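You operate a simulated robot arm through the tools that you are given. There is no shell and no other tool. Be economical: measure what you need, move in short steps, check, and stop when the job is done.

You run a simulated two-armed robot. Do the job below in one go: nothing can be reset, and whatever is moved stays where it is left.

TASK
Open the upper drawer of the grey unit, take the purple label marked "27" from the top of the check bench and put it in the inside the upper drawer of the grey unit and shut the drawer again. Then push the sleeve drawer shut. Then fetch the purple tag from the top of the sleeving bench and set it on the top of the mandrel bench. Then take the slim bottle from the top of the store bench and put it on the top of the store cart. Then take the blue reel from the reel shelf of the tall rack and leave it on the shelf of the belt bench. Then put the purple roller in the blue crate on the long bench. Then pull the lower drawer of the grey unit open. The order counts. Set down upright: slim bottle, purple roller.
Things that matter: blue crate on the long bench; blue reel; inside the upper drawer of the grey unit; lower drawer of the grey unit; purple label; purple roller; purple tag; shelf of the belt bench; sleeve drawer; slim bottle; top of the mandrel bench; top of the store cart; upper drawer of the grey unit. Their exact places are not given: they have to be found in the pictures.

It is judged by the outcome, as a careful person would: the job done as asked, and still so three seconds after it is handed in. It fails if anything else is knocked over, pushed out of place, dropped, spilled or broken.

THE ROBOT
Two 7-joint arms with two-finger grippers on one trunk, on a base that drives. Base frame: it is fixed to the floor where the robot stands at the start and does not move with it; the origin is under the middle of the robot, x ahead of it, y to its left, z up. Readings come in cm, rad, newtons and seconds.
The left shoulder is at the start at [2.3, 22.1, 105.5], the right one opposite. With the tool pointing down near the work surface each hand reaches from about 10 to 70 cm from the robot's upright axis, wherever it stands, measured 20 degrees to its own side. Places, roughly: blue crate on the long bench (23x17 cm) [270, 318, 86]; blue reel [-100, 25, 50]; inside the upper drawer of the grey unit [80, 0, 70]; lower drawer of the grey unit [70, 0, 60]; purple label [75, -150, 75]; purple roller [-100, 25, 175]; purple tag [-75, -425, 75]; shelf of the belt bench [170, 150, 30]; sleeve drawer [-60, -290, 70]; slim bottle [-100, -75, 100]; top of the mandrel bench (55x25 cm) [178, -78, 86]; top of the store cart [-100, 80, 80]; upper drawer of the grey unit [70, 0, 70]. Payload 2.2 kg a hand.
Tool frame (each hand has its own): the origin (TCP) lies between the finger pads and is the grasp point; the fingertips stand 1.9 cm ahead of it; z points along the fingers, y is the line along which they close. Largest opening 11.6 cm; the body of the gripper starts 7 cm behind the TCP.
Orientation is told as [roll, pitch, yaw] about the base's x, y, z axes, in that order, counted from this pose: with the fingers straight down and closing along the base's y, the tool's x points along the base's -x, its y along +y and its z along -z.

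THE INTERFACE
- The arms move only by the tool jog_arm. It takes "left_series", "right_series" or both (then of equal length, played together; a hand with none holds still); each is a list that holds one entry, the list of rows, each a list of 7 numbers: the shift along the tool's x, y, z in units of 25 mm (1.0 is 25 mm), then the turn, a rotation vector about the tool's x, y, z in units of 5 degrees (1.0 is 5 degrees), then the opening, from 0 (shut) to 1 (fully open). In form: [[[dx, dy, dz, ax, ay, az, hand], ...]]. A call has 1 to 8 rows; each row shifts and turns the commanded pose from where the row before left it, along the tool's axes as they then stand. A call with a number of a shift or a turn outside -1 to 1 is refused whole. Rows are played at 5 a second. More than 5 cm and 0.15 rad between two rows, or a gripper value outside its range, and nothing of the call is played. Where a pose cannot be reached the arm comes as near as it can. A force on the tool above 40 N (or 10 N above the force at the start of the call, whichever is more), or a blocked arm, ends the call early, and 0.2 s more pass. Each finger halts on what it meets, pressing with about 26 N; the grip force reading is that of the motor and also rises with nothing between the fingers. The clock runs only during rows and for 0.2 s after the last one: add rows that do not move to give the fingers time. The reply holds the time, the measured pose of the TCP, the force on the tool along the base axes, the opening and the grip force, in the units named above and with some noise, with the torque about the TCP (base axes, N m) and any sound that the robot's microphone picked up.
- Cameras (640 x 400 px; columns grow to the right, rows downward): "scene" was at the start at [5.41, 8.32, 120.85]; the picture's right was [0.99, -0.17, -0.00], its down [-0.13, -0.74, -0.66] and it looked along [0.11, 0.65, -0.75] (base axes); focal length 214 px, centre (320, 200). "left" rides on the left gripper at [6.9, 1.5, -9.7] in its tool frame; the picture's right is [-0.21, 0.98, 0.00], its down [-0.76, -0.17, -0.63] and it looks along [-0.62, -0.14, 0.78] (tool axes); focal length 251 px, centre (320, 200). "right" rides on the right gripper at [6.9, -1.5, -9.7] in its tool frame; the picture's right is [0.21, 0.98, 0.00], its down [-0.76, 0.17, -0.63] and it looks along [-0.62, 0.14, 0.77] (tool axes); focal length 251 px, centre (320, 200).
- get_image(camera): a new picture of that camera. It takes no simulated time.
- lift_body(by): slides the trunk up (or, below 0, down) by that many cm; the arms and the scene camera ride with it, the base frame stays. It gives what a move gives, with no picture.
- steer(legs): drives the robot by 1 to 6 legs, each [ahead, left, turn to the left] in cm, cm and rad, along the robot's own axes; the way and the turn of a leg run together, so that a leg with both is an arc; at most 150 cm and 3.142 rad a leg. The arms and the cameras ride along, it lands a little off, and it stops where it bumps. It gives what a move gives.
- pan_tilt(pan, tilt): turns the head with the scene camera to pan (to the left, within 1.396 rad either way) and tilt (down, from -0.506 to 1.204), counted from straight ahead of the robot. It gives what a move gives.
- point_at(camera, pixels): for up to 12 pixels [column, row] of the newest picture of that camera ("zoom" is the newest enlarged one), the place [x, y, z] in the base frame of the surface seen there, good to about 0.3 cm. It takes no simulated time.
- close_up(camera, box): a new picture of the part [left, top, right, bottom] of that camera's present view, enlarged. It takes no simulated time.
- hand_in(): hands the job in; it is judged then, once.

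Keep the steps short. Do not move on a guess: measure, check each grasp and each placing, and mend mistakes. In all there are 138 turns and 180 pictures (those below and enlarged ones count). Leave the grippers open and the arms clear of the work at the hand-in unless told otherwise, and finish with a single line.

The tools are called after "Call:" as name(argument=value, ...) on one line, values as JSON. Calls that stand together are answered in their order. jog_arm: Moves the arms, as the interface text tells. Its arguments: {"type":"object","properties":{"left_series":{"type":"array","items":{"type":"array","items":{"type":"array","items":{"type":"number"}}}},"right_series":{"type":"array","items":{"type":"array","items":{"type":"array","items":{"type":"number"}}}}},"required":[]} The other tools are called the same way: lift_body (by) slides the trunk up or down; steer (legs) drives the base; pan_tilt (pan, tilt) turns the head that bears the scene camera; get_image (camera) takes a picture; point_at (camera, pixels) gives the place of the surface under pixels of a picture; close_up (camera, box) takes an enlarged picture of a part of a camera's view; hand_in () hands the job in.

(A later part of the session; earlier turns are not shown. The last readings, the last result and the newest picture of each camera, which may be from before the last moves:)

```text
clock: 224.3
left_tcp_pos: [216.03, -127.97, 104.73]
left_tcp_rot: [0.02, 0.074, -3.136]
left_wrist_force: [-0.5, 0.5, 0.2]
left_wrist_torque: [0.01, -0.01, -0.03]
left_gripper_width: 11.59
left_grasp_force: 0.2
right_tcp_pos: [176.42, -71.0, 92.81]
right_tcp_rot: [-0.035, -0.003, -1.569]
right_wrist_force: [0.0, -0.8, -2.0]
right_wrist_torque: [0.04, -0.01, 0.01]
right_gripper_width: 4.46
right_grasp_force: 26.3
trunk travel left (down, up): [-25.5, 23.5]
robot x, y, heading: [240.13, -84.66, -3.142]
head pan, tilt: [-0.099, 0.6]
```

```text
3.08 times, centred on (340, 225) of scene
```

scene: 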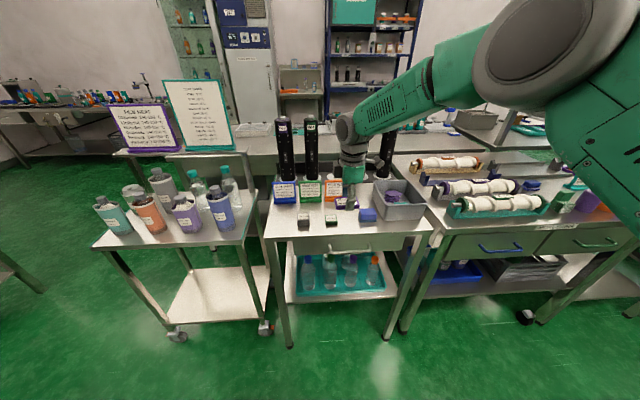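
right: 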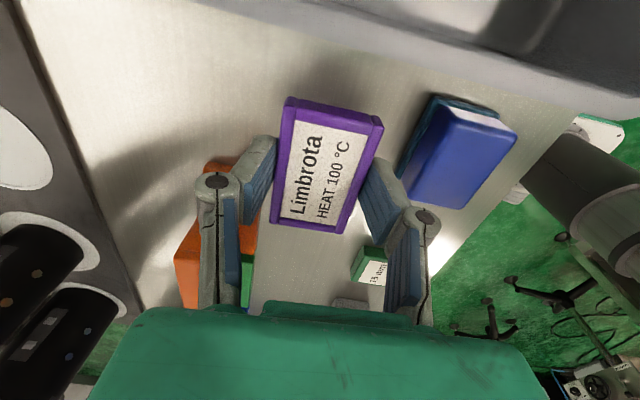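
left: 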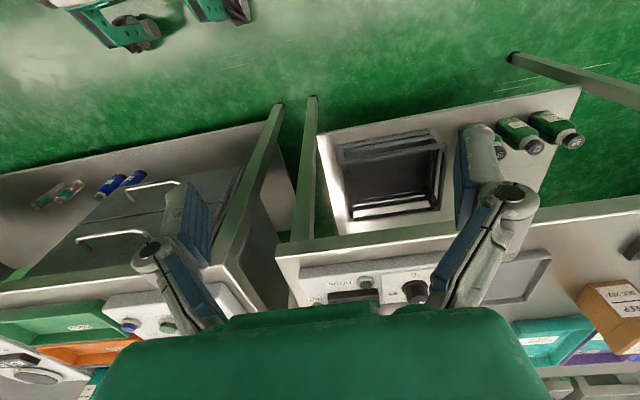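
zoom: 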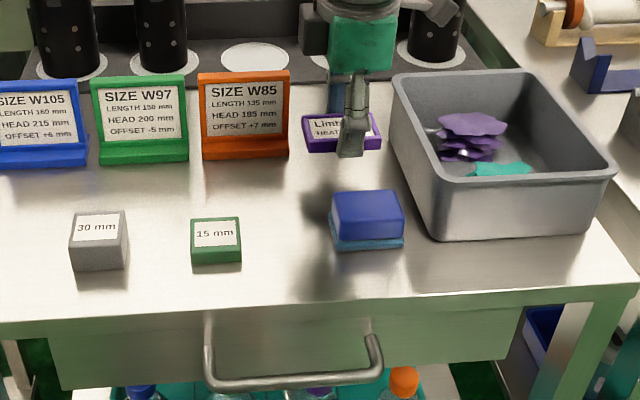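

Clear. I lower 4.4 cm and release.

Call:
jog_arm(right_series=[[[0, 0, 0.5, 0, 0, 0, 0], [0, 0, 0.5, 0, 0, 0, 0], [0, 0, 0.4, 0, 0, 0, 0], [0, 0, 0.25, 0, 0, 0, 0], [0, 0, 0.15, 0, 0, 0, 0], [0, 0, 0, 0, 0, 0, 0], [0, 0, 0, 0, 0, 0, 0]]])

Call:
get_image(camera="right")

```text
clock: 225.9
left_tcp_pos: [215.89, -127.37, 104.91]
left_tcp_rot: [0.025, 0.077, -3.136]
left_wrist_force: [-0.4, 1.4, -0.4]
left_wrist_torque: [-0.06, -0.01, 0.01]
left_gripper_width: 11.64
left_grasp_force: 0.0
right_tcp_pos: [176.13, -70.47, 88.29]
right_tcp_rot: [-0.036, -0.01, -1.571]
right_wrist_force: [0.3, -0.2, -0.3]
right_wrist_torque: [-0.01, 0.0, 0.01]
right_gripper_width: 4.46
right_grasp_force: 25.7
trunk travel left (down, up): [-25.5, 23.5]
robot x, y, heading: [240.2, -84.73, -3.139]
head pan, tilt: [-0.099, 0.6]
```

```text
103 pictures are left
```

right: 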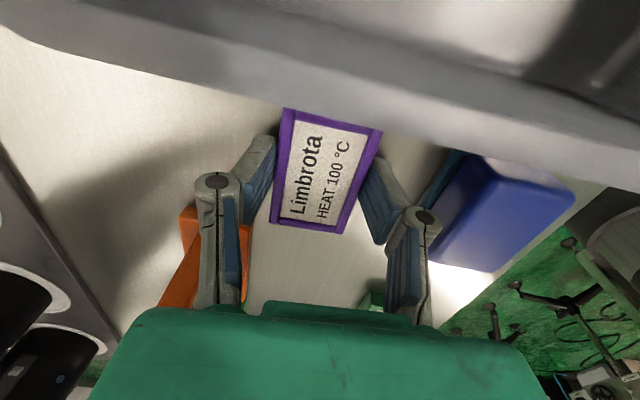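

Call:
jog_arm(right_series=[[[0, 0, 0.08, 0, 0, 0, 0], [0, 0, 0.08, 0, 0, 0, 0], [0, 0, 0, 0, 0, 0, 0.5], [0, 0, 0, 0, 0, 0, 0.5], [0, 0, -0.4, 0, 0, 0, 0.5], [0, 0, -0.8, 0, 0, 0, 0.5], [0, 0, -0.8, 0, 0, 0, 0.5], [0, 0, -0.8, 0, 0, 0, 0.5]]])

Call:
lift_body(by=12)

Call:
get_image(camera="right")

```text
clock: 227.7
left_tcp_pos: [215.95, -127.73, 104.78]
left_tcp_rot: [0.022, 0.077, -3.136]
left_wrist_force: [0.9, 0.4, 1.2]
left_wrist_torque: [0.03, 0.0, 0.02]
left_gripper_width: 11.6
left_grasp_force: 0.1
right_tcp_pos: [176.49, -70.65, 94.94]
right_tcp_rot: [-0.036, -0.004, -1.57]
right_wrist_force: [-0.9, -0.7, -0.1]
right_wrist_torque: [0.0, 0.01, -0.04]
right_gripper_width: 5.83
right_grasp_force: 0.1
trunk travel left (down, up): [-25.5, 23.5]
robot x, y, heading: [240.06, -84.45, -3.141]
head pan, tilt: [-0.099, 0.6]
```

```text
clock: 229.2
left_tcp_pos: [215.92, -127.56, 116.68]
left_tcp_rot: [0.024, 0.077, -3.137]
left_wrist_force: [-0.1, 0.3, 0.8]
left_wrist_torque: [0.0, 0.0, 0.01]
left_gripper_width: 11.57
left_grasp_force: 0.0
right_tcp_pos: [176.3, -70.63, 106.81]
right_tcp_rot: [-0.035, -0.004, -1.57]
right_wrist_force: [-0.5, -0.4, -0.5]
right_wrist_torque: [0.03, -0.01, -0.01]
right_gripper_width: 5.78
right_grasp_force: 0.1
trunk travel left (down, up): [-37.5, 11.5]
robot x, y, heading: [240.08, -84.47, -3.138]
head pan, tilt: [-0.099, 0.6]
```

```text
102 pictures are left
```

right: 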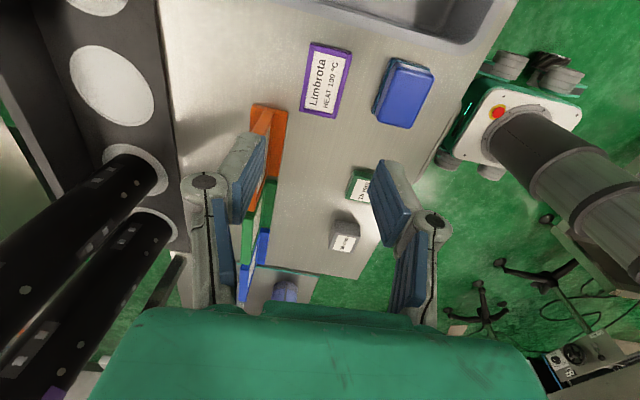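

The tag lies flat on the mandrel bench. Now back out the same way toward the store bench.

Call:
steer(legs=[[-22, 0, 0], [0, 0, -1.57], [-140, 0, 0]])

Call:
steer(legs=[[0, 48, 0], [0, 0, -1.57]])

```text
clock: 241.2
left_tcp_pos: [224.75, -201.95, 116.74]
left_tcp_rot: [0.022, 0.078, 1.633]
left_wrist_force: [-0.1, -0.8, -0.1]
left_wrist_torque: [0.01, -0.02, 0.0]
left_gripper_width: 11.6
left_grasp_force: 0.0
right_tcp_pos: [279.41, -159.23, 106.98]
right_tcp_rot: [-0.037, -0.004, -3.084]
right_wrist_force: [0.0, 0.6, 0.8]
right_wrist_torque: [-0.03, -0.01, 0.0]
right_gripper_width: 5.79
right_grasp_force: 0.1
trunk travel left (down, up): [-37.5, 11.5]
robot x, y, heading: [269.34, -223.64, 1.633]
head pan, tilt: [-0.099, 0.6]
```

```text
clock: 247.9
left_tcp_pos: [242.03, -183.22, 117.2]
left_tcp_rot: [0.031, 0.077, 0.068]
left_wrist_force: [0.1, 1.1, 0.0]
left_wrist_torque: [0.02, -0.02, 0.03]
left_gripper_width: 11.6
left_grasp_force: 0.0
right_tcp_pos: [285.09, -237.55, 106.99]
right_tcp_rot: [-0.039, -0.014, 1.635]
right_wrist_force: [-0.5, -0.5, -0.2]
right_wrist_torque: [0.05, -0.03, 0.02]
right_gripper_width: 5.81
right_grasp_force: 0.1
trunk travel left (down, up): [-37.5, 11.5]
robot x, y, heading: [220.96, -226.87, 0.064]
head pan, tilt: [-0.099, 0.6]
```

Call:
steer(legs=[[0, 0, -0.064], [-120, -5, 0], [-100, 0, 0]])

Call:
steer(legs=[[0, 0, 3.13]])

Call:
pan_tilt(pan=-0.9, tilt=0.35)

Call:
get_image(camera="scene")

```text
clock: 259.3
left_tcp_pos: [22.68, -195.51, 117.68]
left_tcp_rot: [0.053, 0.089, 0.011]
left_wrist_force: [0.7, -0.4, 0.1]
left_wrist_torque: [-0.01, 0.01, -0.03]
left_gripper_width: 11.59
left_grasp_force: 0.1
right_tcp_pos: [62.98, -252.31, 106.62]
right_tcp_rot: [-0.041, -0.032, 1.572]
right_wrist_force: [0.6, -1.7, 0.0]
right_wrist_torque: [0.13, 0.0, 0.01]
right_gripper_width: 5.8
right_grasp_force: 0.1
trunk travel left (down, up): [-37.5, 11.5]
robot x, y, heading: [-0.62, -235.6, 0.008]
head pan, tilt: [-0.099, 0.6]
```

```text
clock: 267.1
left_tcp_pos: [-22.47, -280.77, 115.22]
left_tcp_rot: [0.012, 0.131, -3.12]
left_wrist_force: [0.4, -0.1, 0.9]
left_wrist_torque: [0.01, 0.03, 0.03]
left_gripper_width: 11.62
left_grasp_force: 0.0
right_tcp_pos: [-63.64, -224.22, 107.47]
right_tcp_rot: [-0.043, 0.005, -1.555]
right_wrist_force: [0.7, -0.7, 0.1]
right_wrist_torque: [0.04, 0.05, -0.01]
right_gripper_width: 5.79
right_grasp_force: 0.0
trunk travel left (down, up): [-37.5, 11.5]
robot x, y, heading: [-0.7, -235.91, -3.117]
head pan, tilt: [-0.099, 0.6]
```

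```text
clock: 268.2
left_tcp_pos: [-22.27, -272.44, 117.56]
left_tcp_rot: [0.084, 0.147, -3.114]
left_wrist_force: [-0.7, 0.1, 1.8]
left_wrist_torque: [-0.05, -0.02, 0.0]
left_gripper_width: 11.57
left_grasp_force: 0.1
right_tcp_pos: [-63.68, -216.17, 106.6]
right_tcp_rot: [-0.04, -0.06, -1.559]
right_wrist_force: [0.0, 2.7, 0.8]
right_wrist_torque: [-0.23, -0.01, 0.0]
right_gripper_width: 5.81
right_grasp_force: 0.2
trunk travel left (down, up): [-37.5, 11.5]
robot x, y, heading: [-0.85, -235.3, -3.122]
head pan, tilt: [-0.901, 0.351]
```

```text
101 pictures are left
```

scene: 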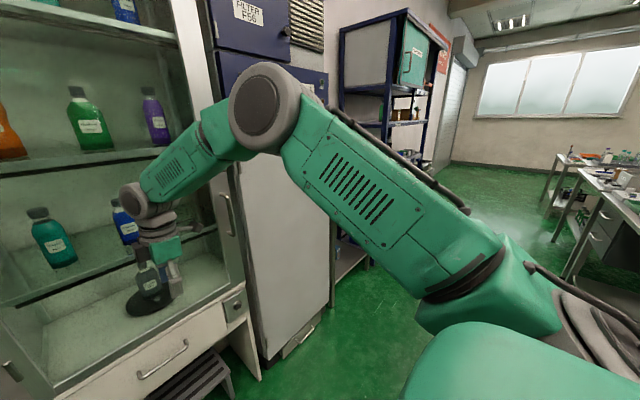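

Swaying a bit. I drive right along to the store bench and lower the trunk a little to steady.

Call:
steer(legs=[[0, -145, -0.02]])

Call:
lift_body(by=-6)

Call:
pan_tilt(pan=-0.2, tilt=0.5)

Call:
get_image(camera="scene")

```text
clock: 275.4
left_tcp_pos: [-24.35, -127.44, 116.94]
left_tcp_rot: [0.073, 0.16, -3.141]
left_wrist_force: [0.4, -0.5, 1.9]
left_wrist_torque: [0.02, 0.05, 0.01]
left_gripper_width: 11.6
left_grasp_force: 0.1
right_tcp_pos: [-64.69, -70.18, 106.94]
right_tcp_rot: [-0.044, -0.054, -1.584]
right_wrist_force: [0.4, 2.4, -0.5]
right_wrist_torque: [-0.21, -0.04, 0.03]
right_gripper_width: 5.8
right_grasp_force: 0.0
trunk travel left (down, up): [-37.5, 11.5]
robot x, y, heading: [-2.22, -89.91, 3.145]
head pan, tilt: [-0.901, 0.351]
```

```text
clock: 276.4
left_tcp_pos: [-24.25, -125.49, 111.37]
left_tcp_rot: [0.089, 0.17, 3.141]
left_wrist_force: [-0.3, 0.2, 1.7]
left_wrist_torque: [-0.1, 0.05, 0.0]
left_gripper_width: 11.6
left_grasp_force: 0.0
right_tcp_pos: [-64.54, -68.22, 100.82]
right_tcp_rot: [-0.046, -0.064, -1.587]
right_wrist_force: [0.1, 2.3, -0.1]
right_wrist_torque: [-0.19, -0.02, 0.0]
right_gripper_width: 5.81
right_grasp_force: 0.1
trunk travel left (down, up): [-31.5, 17.5]
robot x, y, heading: [-2.08, -89.28, 3.142]
head pan, tilt: [-0.901, 0.351]
```

```text
clock: 277.5
left_tcp_pos: [-24.21, -129.47, 110.45]
left_tcp_rot: [0.06, 0.154, -3.139]
left_wrist_force: [-0.3, 0.4, -0.2]
left_wrist_torque: [0.0, 0.06, -0.01]
left_gripper_width: 11.63
left_grasp_force: 0.1
right_tcp_pos: [-64.53, -72.13, 101.38]
right_tcp_rot: [-0.047, -0.036, -1.584]
right_wrist_force: [0.2, -0.2, -0.3]
right_wrist_torque: [0.04, 0.05, -0.03]
right_gripper_width: 5.79
right_grasp_force: 0.1
trunk travel left (down, up): [-31.5, 17.5]
robot x, y, heading: [-2.35, -90.02, 3.148]
head pan, tilt: [-0.201, 0.499]
```

```text
100 pictures are left
```

scene: 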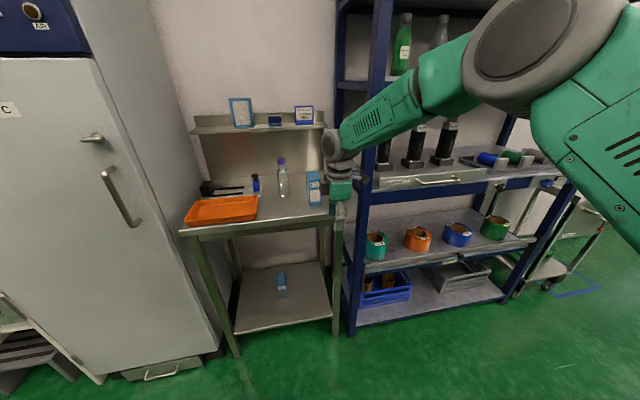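

Call:
close_up(camera="scene", box=[180, 90, 350, 235])

Call:
point_at(camera="zoom", pixels=[[380, 265], [388, 300], [395, 345], [386, 392], [285, 350], [500, 350], [530, 400], [200, 390], [410, 210], [300, 120], [560, 250], [70, 525]])

```text
2.76 times, centred on (265, 162) of scene
```

zoom: 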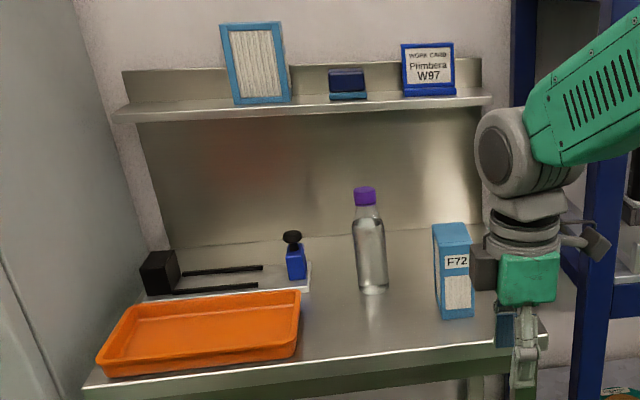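

```text
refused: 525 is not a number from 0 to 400
```

Call:
point_at(camera="zoom", pixels=[[365, 195], [367, 240], [372, 270], [374, 291], [295, 255], [455, 260], [455, 310], [200, 325], [380, 320], [300, 108], [300, 200], [440, 360]])

Call:
point_at(camera="scene", pixels=[[457, 236], [457, 225], [457, 247], [450, 245], [418, 240], [480, 240], [570, 250], [345, 290], [440, 240]])

```text
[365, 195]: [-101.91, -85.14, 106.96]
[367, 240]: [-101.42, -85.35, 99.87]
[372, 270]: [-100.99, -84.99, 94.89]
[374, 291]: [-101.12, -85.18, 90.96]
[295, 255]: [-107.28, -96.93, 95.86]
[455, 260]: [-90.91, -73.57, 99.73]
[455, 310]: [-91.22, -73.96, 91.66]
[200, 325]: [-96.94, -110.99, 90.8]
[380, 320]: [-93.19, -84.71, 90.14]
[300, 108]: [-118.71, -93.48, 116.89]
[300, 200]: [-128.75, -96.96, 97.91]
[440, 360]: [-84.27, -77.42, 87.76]
```

```text
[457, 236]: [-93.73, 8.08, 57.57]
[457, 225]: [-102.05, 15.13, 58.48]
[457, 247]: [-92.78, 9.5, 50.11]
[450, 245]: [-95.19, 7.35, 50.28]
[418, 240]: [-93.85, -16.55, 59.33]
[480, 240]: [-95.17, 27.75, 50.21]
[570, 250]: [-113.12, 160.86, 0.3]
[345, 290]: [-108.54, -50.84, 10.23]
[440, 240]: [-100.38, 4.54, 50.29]
```

Slim bottle: axis about (−104, −85.2), cap top z ≈108.5. I'll grip it by cap/neck from above. Raise, drive up short of it, and view with the wrist camera.

Call:
lift_body(by=14)

Call:
steer(legs=[[32, 14, 0]])

Call:
jog_arm(right_series=[[[0, 0, 0, 0, 0, 0, 0.6], [0, 0, 0, 0, 0, 0, 0.6], [0, 0, 0, 0, 0, 0, 0.6], [0, 0, 0, 0, 0, 0, 0.6], [0, 0, 0, 0, 0, 0, 0.6], [0, 0, 0, 0, 0, 0, 0.6]]])

Call:
get_image(camera="right")

Call:
get_image(camera="scene")

```text
clock: 279.2
left_tcp_pos: [-24.47, -126.33, 125.36]
left_tcp_rot: [0.09, 0.153, -3.139]
left_wrist_force: [0.2, -1.5, 1.0]
left_wrist_torque: [0.03, 0.03, 0.01]
left_gripper_width: 11.6
left_grasp_force: 0.1
right_tcp_pos: [-64.62, -68.73, 114.93]
right_tcp_rot: [-0.045, -0.058, -1.589]
right_wrist_force: [0.1, 1.5, -0.4]
right_wrist_torque: [-0.11, -0.03, 0.01]
right_gripper_width: 5.79
right_grasp_force: 0.0
trunk travel left (down, up): [-45.5, 3.5]
robot x, y, heading: [-2.21, -89.01, 3.143]
head pan, tilt: [-0.201, 0.499]
```

```text
clock: 281.4
left_tcp_pos: [-55.92, -146.51, 122.97]
left_tcp_rot: [0.017, 0.176, -3.136]
left_wrist_force: [0.0, 0.7, -1.8]
left_wrist_torque: [0.02, 0.01, 0.02]
left_gripper_width: 11.57
left_grasp_force: 0.1
right_tcp_pos: [-96.62, -89.23, 115.8]
right_tcp_rot: [-0.05, -0.016, -1.575]
right_wrist_force: [1.2, -2.4, -1.0]
right_wrist_torque: [0.2, 0.01, 0.01]
right_gripper_width: 5.8
right_grasp_force: 0.2
trunk travel left (down, up): [-45.5, 3.5]
robot x, y, heading: [-34.31, -104.64, -3.141]
head pan, tilt: [-0.201, 0.499]
```

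```text
clock: 282.8
left_tcp_pos: [-56.03, -141.02, 124.74]
left_tcp_rot: [0.07, 0.172, -3.129]
left_wrist_force: [-0.5, 0.0, 1.4]
left_wrist_torque: [-0.02, 0.0, 0.02]
left_gripper_width: 11.61
left_grasp_force: 0.1
right_tcp_pos: [-96.63, -84.0, 115.06]
right_tcp_rot: [-0.049, -0.056, -1.58]
right_wrist_force: [-0.1, 0.7, -0.3]
right_wrist_torque: [-0.09, 0.03, 0.02]
right_gripper_width: 6.98
right_grasp_force: 0.1
trunk travel left (down, up): [-45.5, 3.5]
robot x, y, heading: [-34.07, -103.86, -3.134]
head pan, tilt: [-0.201, 0.499]
```

```text
98 pictures are left
```

right: 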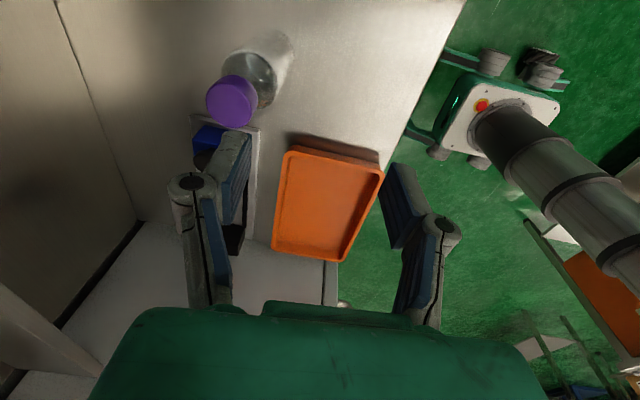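

```text
97 pictures are left
```

scene: 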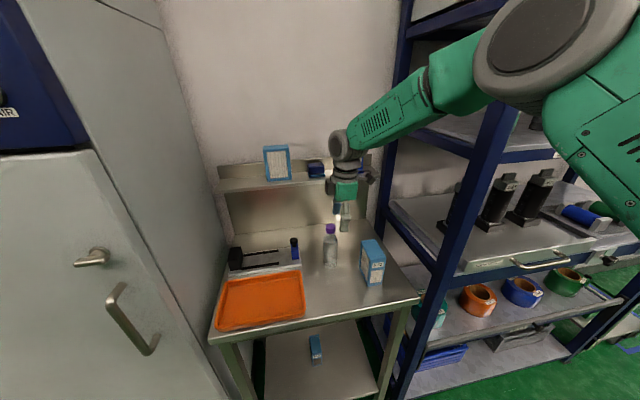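

The trunk sways; I wait for it to settle, then measure the cap.

Call:
jog_arm(right_series=[[[0, 0, 0, 0, 0, 0, 0.6], [0, 0, 0, 0, 0, 0, 0.6], [0, 0, 0, 0, 0, 0, 0.6], [0, 0, 0, 0, 0, 0, 0.6], [0, 0, 0, 0, 0, 0, 0.6], [0, 0, 0, 0, 0, 0, 0.6], [0, 0, 0, 0, 0, 0, 0.6], [0, 0, 0, 0, 0, 0, 0.6]]])

Call:
jog_arm(right_series=[[[0, 0, 0, 0, 0, 0, 0.6], [0, 0, 0, 0, 0, 0, 0.6], [0, 0, 0, 0, 0, 0, 0.6], [0, 0, 0, 0, 0, 0, 0.6], [0, 0, 0, 0, 0, 0, 0.6], [0, 0, 0, 0, 0, 0, 0.6], [0, 0, 0, 0, 0, 0, 0.6]]])

Call:
get_image(camera="right")

Call:
point_at(camera="right", pixels=[[230, 103], [218, 103], [242, 105], [230, 88], [232, 120], [210, 103], [255, 103], [255, 75], [270, 95]])

```text
clock: 284.8
left_tcp_pos: [-55.42, -143.8, 123.89]
left_tcp_rot: [0.039, 0.177, -3.134]
left_wrist_force: [0.8, -0.9, 0.0]
left_wrist_torque: [0.08, 0.01, -0.01]
left_gripper_width: 11.59
left_grasp_force: 0.0
right_tcp_pos: [-96.19, -86.39, 115.86]
right_tcp_rot: [-0.053, -0.034, -1.58]
right_wrist_force: [-0.7, -0.2, 0.5]
right_wrist_torque: [0.03, 0.04, 0.02]
right_gripper_width: 6.95
right_grasp_force: 0.1
trunk travel left (down, up): [-45.5, 3.5]
robot x, y, heading: [-34.22, -104.04, -3.139]
head pan, tilt: [-0.201, 0.499]
stopped in row 8 (right hand): the arm was blocked; the commanded pose is now the measured one
```

```text
clock: 286.4
left_tcp_pos: [-55.56, -140.57, 124.43]
left_tcp_rot: [0.062, 0.185, -3.137]
left_wrist_force: [0.1, 0.5, 0.0]
left_wrist_torque: [-0.07, 0.03, 0.0]
left_gripper_width: 11.6
left_grasp_force: 0.1
right_tcp_pos: [-96.31, -83.29, 115.16]
right_tcp_rot: [-0.052, -0.055, -1.583]
right_wrist_force: [-1.2, 1.7, -0.2]
right_wrist_torque: [-0.08, -0.02, -0.01]
right_gripper_width: 6.98
right_grasp_force: 0.1
trunk travel left (down, up): [-45.5, 3.5]
robot x, y, heading: [-34.44, -103.9, -3.14]
head pan, tilt: [-0.201, 0.499]
```

```text
96 pictures are left
```

right: 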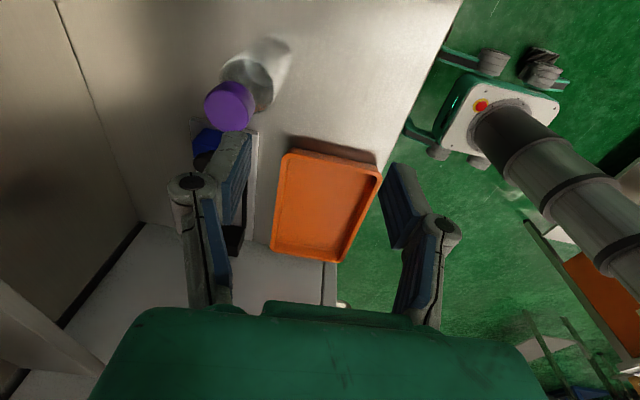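

```text
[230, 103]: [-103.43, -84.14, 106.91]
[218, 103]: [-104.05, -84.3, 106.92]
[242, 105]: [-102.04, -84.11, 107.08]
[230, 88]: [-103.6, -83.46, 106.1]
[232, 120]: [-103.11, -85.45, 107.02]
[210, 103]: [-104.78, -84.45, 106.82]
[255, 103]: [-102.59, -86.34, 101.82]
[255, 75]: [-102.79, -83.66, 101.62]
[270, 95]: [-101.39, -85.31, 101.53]
```

The sway grows with trunk height. I raise the arm relative to the trunk by 20 cm and lower the trunk 20 cm, to be steadier.

Call:
jog_arm(right_series=[[[0, 0, -1, 0, 0, 0, 0.6], [0, 0, -1, 0, 0, 0, 0.6], [0, 0, -1, 0, 0, 0, 0.6], [0, 0, -1, 0, 0, 0, 0.6], [0, 0, -1, 0, 0, 0, 0.6], [0, 0, -1, 0, 0, 0, 0.6], [0, 0, -1, 0, 0, 0, 0.6], [0, 0, -1, 0, 0, 0, 0.6]]])

Call:
lift_body(by=-22)

Call:
jog_arm(right_series=[[[0, 0, 0, 0, 0, 0, 0.6], [0, 0, 0, 0, 0, 0, 0.6], [0, 0, 0, 0, 0, 0, 0.6], [0, 0, 0, 0, 0, 0, 0.6], [0, 0, 0, 0, 0, 0, 0.6], [0, 0, 0, 0, 0, 0, 0.6]]])

Call:
get_image(camera="right")

```text
clock: 288.4
left_tcp_pos: [-55.28, -141.24, 124.09]
left_tcp_rot: [0.049, 0.189, 3.139]
left_wrist_force: [-0.6, -0.3, 0.3]
left_wrist_torque: [0.01, 0.01, 0.02]
left_gripper_width: 11.61
left_grasp_force: 0.0
right_tcp_pos: [-94.93, -82.87, 135.58]
right_tcp_rot: [-0.054, -0.05, -1.585]
right_wrist_force: [0.8, 0.5, 0.1]
right_wrist_torque: [-0.03, 0.03, 0.0]
right_gripper_width: 6.97
right_grasp_force: 0.0
trunk travel left (down, up): [-45.5, 3.5]
robot x, y, heading: [-34.76, -103.23, -3.141]
head pan, tilt: [-0.201, 0.499]
stopped in row 8 (right hand): the arm was blocked; the commanded pose is now the measured one
```

```text
clock: 290.8
left_tcp_pos: [-55.02, -142.14, 101.27]
left_tcp_rot: [0.024, 0.205, -3.141]
left_wrist_force: [0.5, -0.2, -0.4]
left_wrist_torque: [0.01, 0.01, 0.02]
left_gripper_width: 11.58
left_grasp_force: 0.1
right_tcp_pos: [-94.95, -83.71, 113.91]
right_tcp_rot: [-0.055, -0.046, -1.586]
right_wrist_force: [0.6, 1.1, 0.3]
right_wrist_torque: [-0.03, 0.02, -0.01]
right_gripper_width: 6.96
right_grasp_force: 0.0
trunk travel left (down, up): [-23.5, 25.5]
robot x, y, heading: [-34.29, -103.21, -3.137]
head pan, tilt: [-0.201, 0.499]
```

```text
clock: 292.2
left_tcp_pos: [-55.25, -142.9, 101.54]
left_tcp_rot: [0.035, 0.195, 3.139]
left_wrist_force: [0.7, -0.3, -0.3]
left_wrist_torque: [0.02, 0.0, 0.01]
left_gripper_width: 11.59
left_grasp_force: 0.0
right_tcp_pos: [-94.95, -84.88, 113.89]
right_tcp_rot: [-0.053, -0.036, -1.583]
right_wrist_force: [0.1, -0.7, 0.5]
right_wrist_torque: [0.06, -0.03, 0.03]
right_gripper_width: 6.94
right_grasp_force: 0.1
trunk travel left (down, up): [-23.5, 25.5]
robot x, y, heading: [-34.24, -103.54, -3.137]
head pan, tilt: [-0.201, 0.499]
```

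```text
95 pictures are left
```

right: 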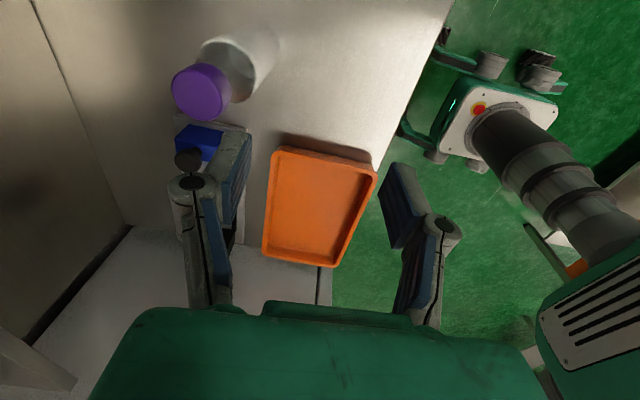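

Call:
point_at(camera="right", pixels=[[200, 92], [176, 92], [225, 95], [200, 68], [203, 116], [240, 90], [225, 50]])

Call:
close_up(camera="scene", box=[290, 160, 410, 280])

```text
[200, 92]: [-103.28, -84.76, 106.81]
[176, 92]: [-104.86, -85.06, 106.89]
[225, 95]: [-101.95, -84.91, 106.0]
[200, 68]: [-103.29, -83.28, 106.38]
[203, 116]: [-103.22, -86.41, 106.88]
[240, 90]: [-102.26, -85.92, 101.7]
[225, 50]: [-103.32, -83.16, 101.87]
```

```text
3.33 times, centred on (350, 220) of scene
```

zoom: 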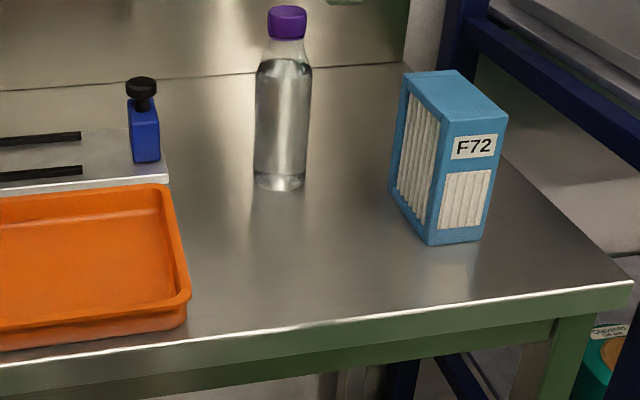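

Cap: centre (−103.3, −84.85), radius 1.55, top z 106.9. I move above it, then check.

Call:
jog_arm(right_series=[[[0, -0.9, 0, 0, 0, 0, 0.55], [0, -0.9, 0, 0, 0, 0, 0.55], [0, -0.9, 0, 0, 0, 0, 0.55], [0, -0.64, 0, 0, 0, 0, 0.55], [0, 0, 0, 0, 0, 0, 0.55], [0, 0, 0, 0, 0, 0, 0.55], [0, 0, 0, 0, 0, 0, 0.55]]])

Call:
get_image(camera="right")

Call:
point_at(camera="right", pixels=[[320, 100], [310, 110]])

```text
clock: 293.8
left_tcp_pos: [-55.16, -142.14, 101.5]
left_tcp_rot: [0.041, 0.199, 3.137]
left_wrist_force: [-0.7, -0.6, -0.1]
left_wrist_torque: [-0.01, -0.01, 0.0]
left_gripper_width: 11.59
left_grasp_force: 0.2
right_tcp_pos: [-102.63, -83.83, 114.12]
right_tcp_rot: [-0.052, -0.042, -1.584]
right_wrist_force: [0.4, -0.1, -0.5]
right_wrist_torque: [0.03, 0.05, 0.01]
right_gripper_width: 6.37
right_grasp_force: 0.0
right hand out of reach, approached as far as the arm can: row 4
trunk travel left (down, up): [-23.5, 25.5]
robot x, y, heading: [-34.35, -103.64, -3.141]
head pan, tilt: [-0.201, 0.499]
```

```text
93 pictures are left
```

right: 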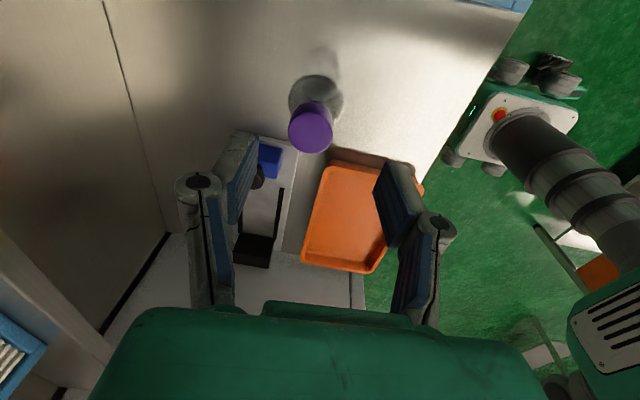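

```text
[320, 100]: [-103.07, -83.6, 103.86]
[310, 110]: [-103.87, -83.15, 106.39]
```

At reach limit. I drive 4 cm closer, pull the hand back 3.3 cm, and re-check.

Call:
steer(legs=[[4, 0, 0]])

Call:
jog_arm(right_series=[[[-0.2, 0.66, 0.5, 0, 0, 0, 0.55], [-0.2, 0.66, 0.3, 0, 0, 0, 0.55], [0, 0, 0, 0, 0, 0, 0.55], [0, 0, 0, 0, 0, 0, 0.55], [0, 0, 0, 0, 0, 0, 0.55], [0, 0, 0, 0, 0, 0, 0.55], [0, 0, 0, 0, 0, 0, 0.55]]])

Call:
get_image(camera="right")

Call:
point_at(camera="right", pixels=[[320, 120], [310, 130], [330, 120]])

```text
clock: 294.6
left_tcp_pos: [-59.12, -142.27, 101.55]
left_tcp_rot: [0.039, 0.196, 3.14]
left_wrist_force: [0.0, 1.2, -0.7]
left_wrist_torque: [0.01, -0.05, -0.01]
left_gripper_width: 11.6
left_grasp_force: 0.1
right_tcp_pos: [-106.46, -83.93, 114.09]
right_tcp_rot: [-0.052, -0.045, -1.582]
right_wrist_force: [0.8, 0.5, -0.6]
right_wrist_torque: [-0.06, 0.0, 0.0]
right_gripper_width: 6.36
right_grasp_force: 0.0
trunk travel left (down, up): [-23.5, 25.5]
robot x, y, heading: [-38.3, -103.75, -3.14]
head pan, tilt: [-0.201, 0.499]
```

```text
clock: 296.2
left_tcp_pos: [-58.92, -142.26, 101.54]
left_tcp_rot: [0.035, 0.201, 3.139]
left_wrist_force: [0.9, 0.2, 0.6]
left_wrist_torque: [-0.01, 0.01, -0.04]
left_gripper_width: 11.58
left_grasp_force: 0.0
right_tcp_pos: [-103.13, -85.13, 112.08]
right_tcp_rot: [-0.054, -0.043, -1.583]
right_wrist_force: [0.9, -0.4, -0.9]
right_wrist_torque: [-0.01, -0.01, 0.01]
right_gripper_width: 6.38
right_grasp_force: 0.0
trunk travel left (down, up): [-23.5, 25.5]
robot x, y, heading: [-38.08, -103.57, -3.145]
head pan, tilt: [-0.201, 0.499]
```

```text
92 pictures are left
```

right: 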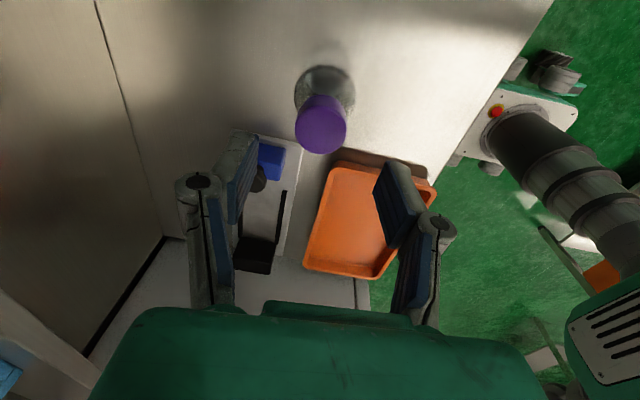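

```text
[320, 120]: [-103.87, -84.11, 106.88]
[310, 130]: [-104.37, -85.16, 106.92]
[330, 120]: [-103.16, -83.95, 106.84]
```

Aligned in x; I nudge +0.5 cm in y, descend 7.4 cm to TCP z ≈104.7 and close on the cap.

Call:
jog_arm(right_series=[[[0.2, 0, 0.6, 0, 0, 0, 0.55], [0, 0, 0.8, 0, 0, 0, 0.55], [0, 0, 0.8, 0, 0, 0, 0.55], [0, 0, 0.75, 0, 0, 0, 0.55], [0, 0, 0, 0, 0, 0, 0.55], [0, 0, 0, 0, 0, 0, 0.55]]])

Call:
get_image(camera="right")

```text
clock: 297.6
left_tcp_pos: [-58.95, -142.34, 101.45]
left_tcp_rot: [0.039, 0.203, 3.138]
left_wrist_force: [-0.3, 0.2, 0.3]
left_wrist_torque: [0.03, -0.01, 0.01]
left_gripper_width: 11.58
left_grasp_force: 0.0
right_tcp_pos: [-103.42, -84.96, 104.83]
right_tcp_rot: [-0.052, -0.043, -1.585]
right_wrist_force: [0.1, -0.8, -0.3]
right_wrist_torque: [0.0, 0.01, 0.01]
right_gripper_width: 6.35
right_grasp_force: 0.2
trunk travel left (down, up): [-23.5, 25.5]
robot x, y, heading: [-38.25, -103.29, -3.143]
head pan, tilt: [-0.201, 0.499]
```

```text
91 pictures are left
```

right: 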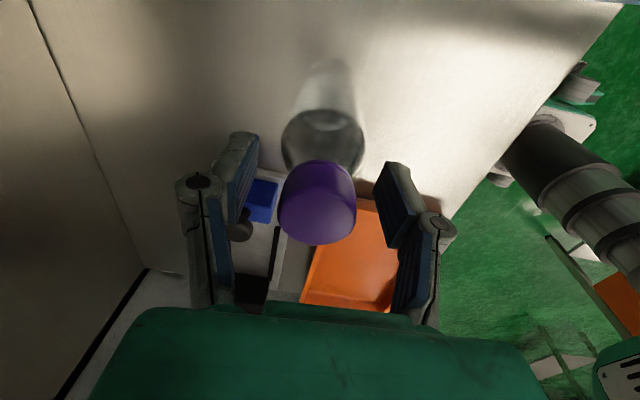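

Cap sits between the fingers. I close slowly and then lift gently.

Call:
jog_arm(right_series=[[[0, 0, 0, 0, 0, 0, 0.35], [0, 0, 0, 0, 0, 0, 0.2], [0, 0, 0, 0, 0, 0, 0], [0, 0, 0, 0, 0, 0, 0], [0, 0, 0, 0, 0, 0, 0], [0, 0, -0.1, 0, 0, 0, 0], [0, 0, -0.15, 0, 0, 0, 0], [0, 0, -0.15, 0, 0, 0, 0]]])

Call:
get_image(camera="right")

Call:
close_up(camera="scene", box=[270, 130, 410, 290])

```text
clock: 299.4
left_tcp_pos: [-58.9, -142.23, 101.49]
left_tcp_rot: [0.038, 0.202, 3.139]
left_wrist_force: [-0.5, -0.3, -0.6]
left_wrist_torque: [0.02, 0.0, 0.01]
left_gripper_width: 11.64
left_grasp_force: 0.1
right_tcp_pos: [-103.52, -84.86, 105.74]
right_tcp_rot: [-0.053, -0.044, -1.584]
right_wrist_force: [0.4, -0.4, -2.8]
right_wrist_torque: [0.0, 0.0, -0.02]
right_gripper_width: 3.22
right_grasp_force: 25.5
trunk travel left (down, up): [-23.5, 25.5]
robot x, y, heading: [-38.03, -103.52, -3.137]
head pan, tilt: [-0.201, 0.499]
```

```text
90 pictures are left
```

right: 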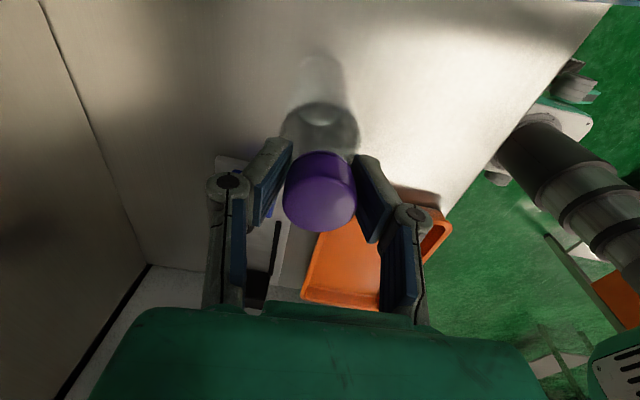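

```text
2.50 times, centred on (340, 210) of scene
```

zoom: 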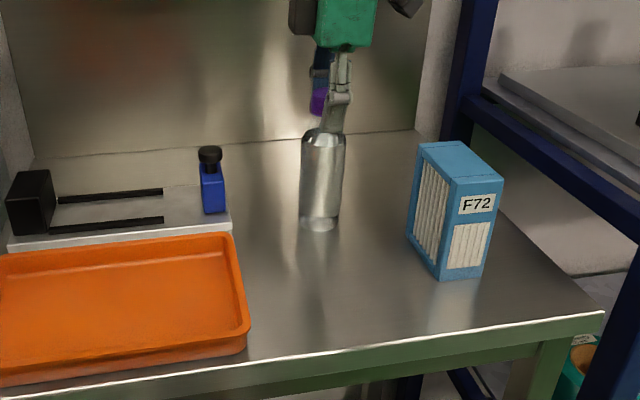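

Held (2.8 N weight). I lift 5 cm more and back out slowly.

Call:
jog_arm(right_series=[[[0, 0, -0.2, 0, 0, 0, 0], [0, 0, -0.3, 0, 0, 0, 0], [0, 0, -0.4, 0, 0, 0, 0], [0, 0, -0.4, 0, 0, 0, 0], [0, 0, -0.3, 0, 0, 0, 0], [0, 0, -0.2, 0, 0, 0, 0], [0, 0, 0, 0, 0, 0, 0]]])

Call:
steer(legs=[[-10, 0, 0], [-30, 0, 0]])

Call:
get_image(camera="right")

Call:
pan_tilt(pan=-0.9, tilt=0.5)

Call:
get_image(camera="scene")

```text
clock: 301.0
left_tcp_pos: [-58.89, -142.33, 101.49]
left_tcp_rot: [0.036, 0.203, 3.14]
left_wrist_force: [-0.6, -0.7, 0.3]
left_wrist_torque: [-0.02, 0.01, 0.0]
left_gripper_width: 11.59
left_grasp_force: 0.0
right_tcp_pos: [-103.41, -84.69, 110.34]
right_tcp_rot: [-0.052, -0.045, -1.583]
right_wrist_force: [-0.3, -0.2, -3.1]
right_wrist_torque: [-0.03, -0.03, -0.01]
right_gripper_width: 3.25
right_grasp_force: 25.5
trunk travel left (down, up): [-23.5, 25.5]
robot x, y, heading: [-38.46, -103.25, -3.141]
head pan, tilt: [-0.201, 0.499]
```

```text
clock: 303.9
left_tcp_pos: [-18.48, -142.31, 101.35]
left_tcp_rot: [0.035, 0.203, 3.137]
left_wrist_force: [0.0, -0.2, 0.3]
left_wrist_torque: [-0.03, 0.0, 0.0]
left_gripper_width: 11.59
left_grasp_force: 0.1
right_tcp_pos: [-62.65, -84.49, 110.39]
right_tcp_rot: [-0.053, -0.045, -1.587]
right_wrist_force: [0.2, -0.3, -1.8]
right_wrist_torque: [0.01, 0.01, 0.0]
right_gripper_width: 3.23
right_grasp_force: 26.2
trunk travel left (down, up): [-23.5, 25.5]
robot x, y, heading: [2.22, -103.72, 3.139]
head pan, tilt: [-0.201, 0.499]
```

```text
88 pictures are left
```

right: 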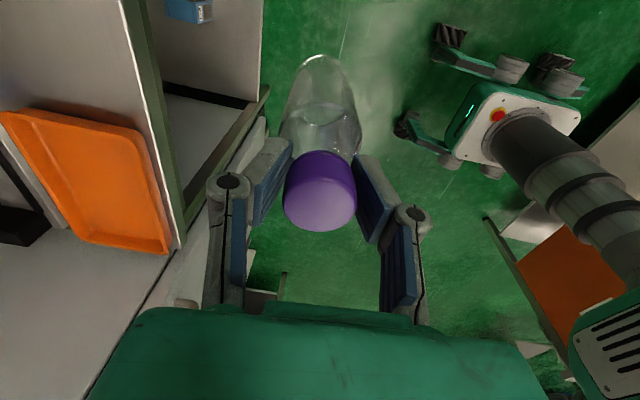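

```text
clock: 304.9
left_tcp_pos: [-18.08, -142.24, 101.38]
left_tcp_rot: [0.034, 0.208, 3.137]
left_wrist_force: [-0.4, 0.2, -0.3]
left_wrist_torque: [0.02, -0.01, 0.02]
left_gripper_width: 11.59
left_grasp_force: 0.0
right_tcp_pos: [-62.39, -84.58, 110.53]
right_tcp_rot: [-0.058, -0.044, -1.587]
right_wrist_force: [0.5, -0.2, -2.1]
right_wrist_torque: [-0.03, -0.02, 0.01]
right_gripper_width: 3.24
right_grasp_force: 25.9
trunk travel left (down, up): [-23.5, 25.5]
robot x, y, heading: [2.13, -103.69, 3.14]
head pan, tilt: [-0.901, 0.499]
```

```text
87 pictures are left
```

scene: 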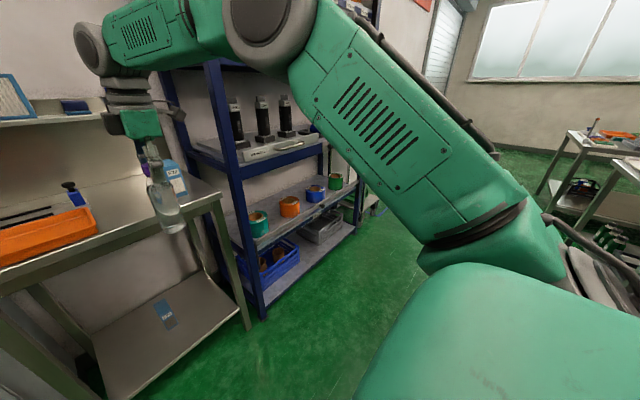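

Bottle held upright. I drive right 140 cm to the store cart.

Call:
steer(legs=[[0, -140, 0]])

Call:
pan_tilt(pan=-0.15, tilt=0.55)

Call:
get_image(camera="scene")

```text
clock: 311.9
left_tcp_pos: [-17.3, -2.63, 101.31]
left_tcp_rot: [0.032, 0.207, 3.112]
left_wrist_force: [-0.2, -0.3, -0.5]
left_wrist_torque: [0.0, 0.04, 0.02]
left_gripper_width: 11.59
left_grasp_force: 0.0
right_tcp_pos: [-60.47, 56.05, 110.46]
right_tcp_rot: [-0.058, -0.041, -1.608]
right_wrist_force: [0.3, -0.2, -2.7]
right_wrist_torque: [0.02, 0.0, -0.03]
right_gripper_width: 3.22
right_grasp_force: 26.4
trunk travel left (down, up): [-23.5, 25.5]
robot x, y, heading: [4.18, 35.59, 3.117]
head pan, tilt: [-0.901, 0.499]
```

```text
clock: 313.0
left_tcp_pos: [-16.85, -2.42, 101.23]
left_tcp_rot: [0.032, 0.212, 3.116]
left_wrist_force: [1.1, 0.2, -0.1]
left_wrist_torque: [0.0, 0.0, 0.02]
left_gripper_width: 11.6
left_grasp_force: 0.1
right_tcp_pos: [-60.09, 56.1, 110.6]
right_tcp_rot: [-0.06, -0.043, -1.608]
right_wrist_force: [0.4, 0.1, -3.0]
right_wrist_torque: [0.01, -0.02, -0.01]
right_gripper_width: 3.22
right_grasp_force: 26.2
trunk travel left (down, up): [-23.5, 25.5]
robot x, y, heading: [3.62, 35.58, 3.118]
head pan, tilt: [-0.15, 0.55]
```

```text
86 pictures are left
```

scene: 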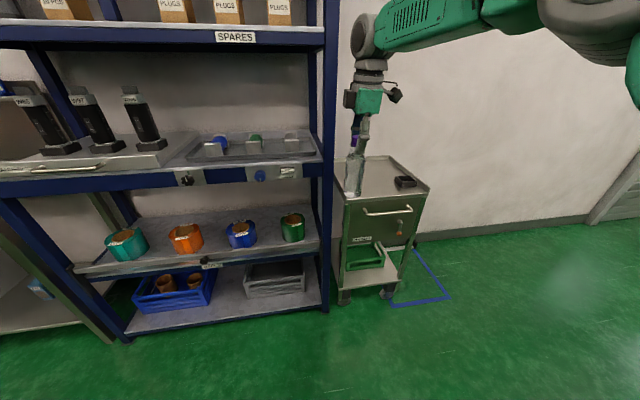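

Call:
point_at(camera="scene", pixels=[[385, 175], [390, 190], [375, 165], [405, 181], [345, 200], [425, 188], [365, 158], [410, 160], [405, 185], [385, 212], [325, 200]])

Call:
close_up(camera="scene", box=[320, 120, 450, 230])

Call:
close_up(camera="scene", box=[90, 200, 330, 310])

```text
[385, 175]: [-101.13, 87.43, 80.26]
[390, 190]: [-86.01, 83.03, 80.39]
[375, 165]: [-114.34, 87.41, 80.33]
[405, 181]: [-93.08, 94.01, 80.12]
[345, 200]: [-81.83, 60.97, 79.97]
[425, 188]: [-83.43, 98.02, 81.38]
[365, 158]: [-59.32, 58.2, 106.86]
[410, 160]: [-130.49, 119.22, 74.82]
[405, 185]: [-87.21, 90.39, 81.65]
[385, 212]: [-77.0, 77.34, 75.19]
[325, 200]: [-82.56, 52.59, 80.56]
```

```text
3.64 times, centred on (385, 175) of scene
```

zoom: 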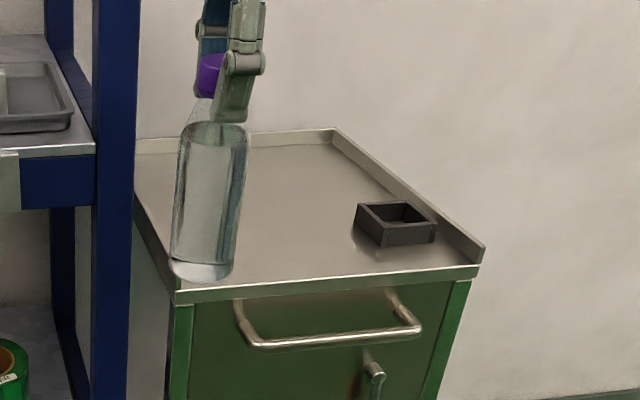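

```text
2.67 times, centred on (210, 255) of scene
```

zoom: 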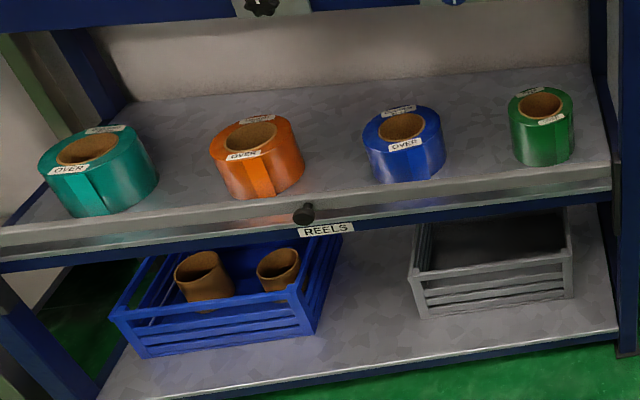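

Cart top z 80.2, x −118…−82, y 61…99. I place at (−94, 80): strafe first, then ahead.

Call:
steer(legs=[[0, -26, 0.024], [33, 0, 0]])

Call:
jog_arm(right_series=[[[0, 0, 0, 0, 0, 0, 0], [0, 0, 0, 0, 0, 0, 0], [0, 0, 0, 0, 0, 0, 0]]])

Call:
get_image(camera="scene")

Call:
close_up(camera="scene", box=[240, 120, 440, 280])

```text
clock: 316.6
left_tcp_pos: [-49.66, 21.94, 100.68]
left_tcp_rot: [0.018, 0.214, 3.129]
left_wrist_force: [0.1, -1.3, -0.1]
left_wrist_torque: [0.1, -0.05, 0.02]
left_gripper_width: 11.6
left_grasp_force: 0.1
right_tcp_pos: [-93.72, 79.79, 110.83]
right_tcp_rot: [-0.059, -0.031, -1.592]
right_wrist_force: [0.0, -0.4, -2.7]
right_wrist_torque: [0.06, -0.06, -0.02]
right_gripper_width: 3.21
right_grasp_force: 26.1
trunk travel left (down, up): [-23.5, 25.5]
robot x, y, heading: [-29.51, 61.59, 3.134]
head pan, tilt: [-0.15, 0.55]
```

```text
clock: 317.4
left_tcp_pos: [-49.42, 22.03, 100.88]
left_tcp_rot: [0.018, 0.217, 3.133]
left_wrist_force: [0.1, -0.2, -0.4]
left_wrist_torque: [0.05, 0.0, 0.0]
left_gripper_width: 11.62
left_grasp_force: 0.1
right_tcp_pos: [-93.51, 79.75, 110.92]
right_tcp_rot: [-0.063, -0.036, -1.589]
right_wrist_force: [-0.1, 0.5, -3.3]
right_wrist_torque: [0.0, 0.0, -0.01]
right_gripper_width: 3.23
right_grasp_force: 26.3
trunk travel left (down, up): [-23.5, 25.5]
robot x, y, heading: [-29.62, 61.26, 3.135]
head pan, tilt: [-0.15, 0.55]
```

```text
83 pictures are left
```

scene: 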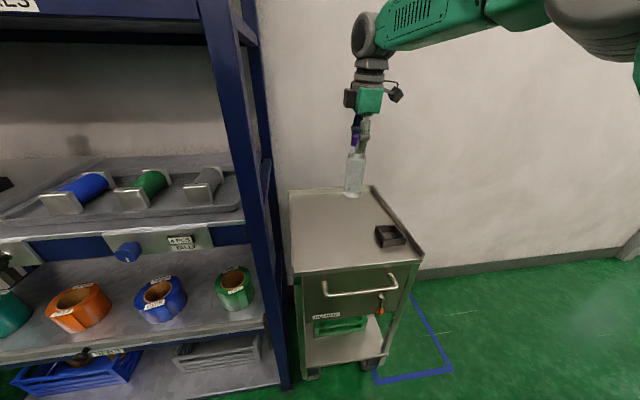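

```text
2.50 times, centred on (340, 200) of scene
```

zoom: 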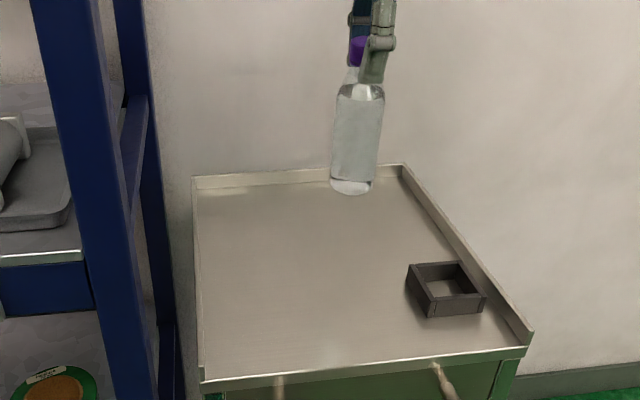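

Above the cart. I lower the trunk 14 cm, then finish with the arm.

Call:
lift_body(by=-14)

Call:
jog_arm(right_series=[[[0, 0, 0, 0, 0, 0, 0], [0, 0, 0.2, 0, 0, 0, 0], [0, 0, 0.2, 0, 0, 0, 0], [0, 0, 0.15, 0, 0, 0, 0], [0, 0, 0.1, 0, 0, 0, 0], [0, 0, 0, 0, 0, 0, 0]]])

Call:
get_image(camera="right")

```text
clock: 319.1
left_tcp_pos: [-49.37, 22.67, 86.95]
left_tcp_rot: [0.025, 0.217, 3.133]
left_wrist_force: [-0.4, -0.4, 0.3]
left_wrist_torque: [0.03, -0.01, -0.01]
left_gripper_width: 11.62
left_grasp_force: 0.0
right_tcp_pos: [-93.55, 80.35, 96.98]
right_tcp_rot: [-0.063, -0.042, -1.588]
right_wrist_force: [-0.2, 0.8, -3.1]
right_wrist_torque: [0.03, -0.02, -0.02]
right_gripper_width: 3.18
right_grasp_force: 25.7
trunk travel left (down, up): [-9.5, 39.5]
robot x, y, heading: [-29.45, 61.59, 3.134]
head pan, tilt: [-0.15, 0.55]
```

```text
clock: 320.5
left_tcp_pos: [-49.24, 22.96, 87.25]
left_tcp_rot: [0.028, 0.211, 3.132]
left_wrist_force: [-0.1, 0.1, -0.7]
left_wrist_torque: [0.01, -0.01, -0.01]
left_gripper_width: 11.62
left_grasp_force: 0.1
right_tcp_pos: [-93.44, 80.79, 95.72]
right_tcp_rot: [-0.07, -0.043, -1.59]
right_wrist_force: [-2.2, -0.9, 26.0]
right_wrist_torque: [0.03, 0.09, 0.0]
right_gripper_width: 3.22
right_grasp_force: 26.2
trunk travel left (down, up): [-9.5, 39.5]
robot x, y, heading: [-29.22, 61.48, 3.133]
head pan, tilt: [-0.15, 0.55]
```

```text
81 pictures are left
```

right: 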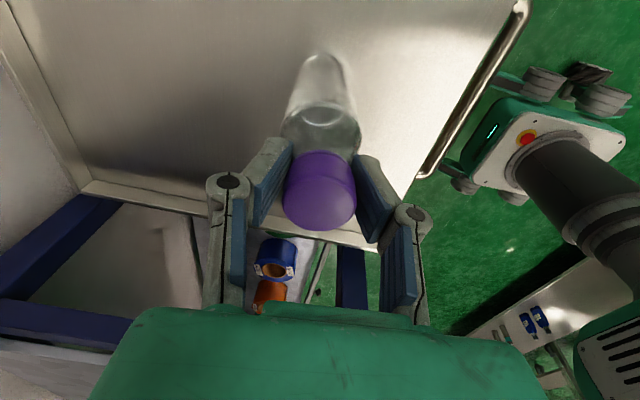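

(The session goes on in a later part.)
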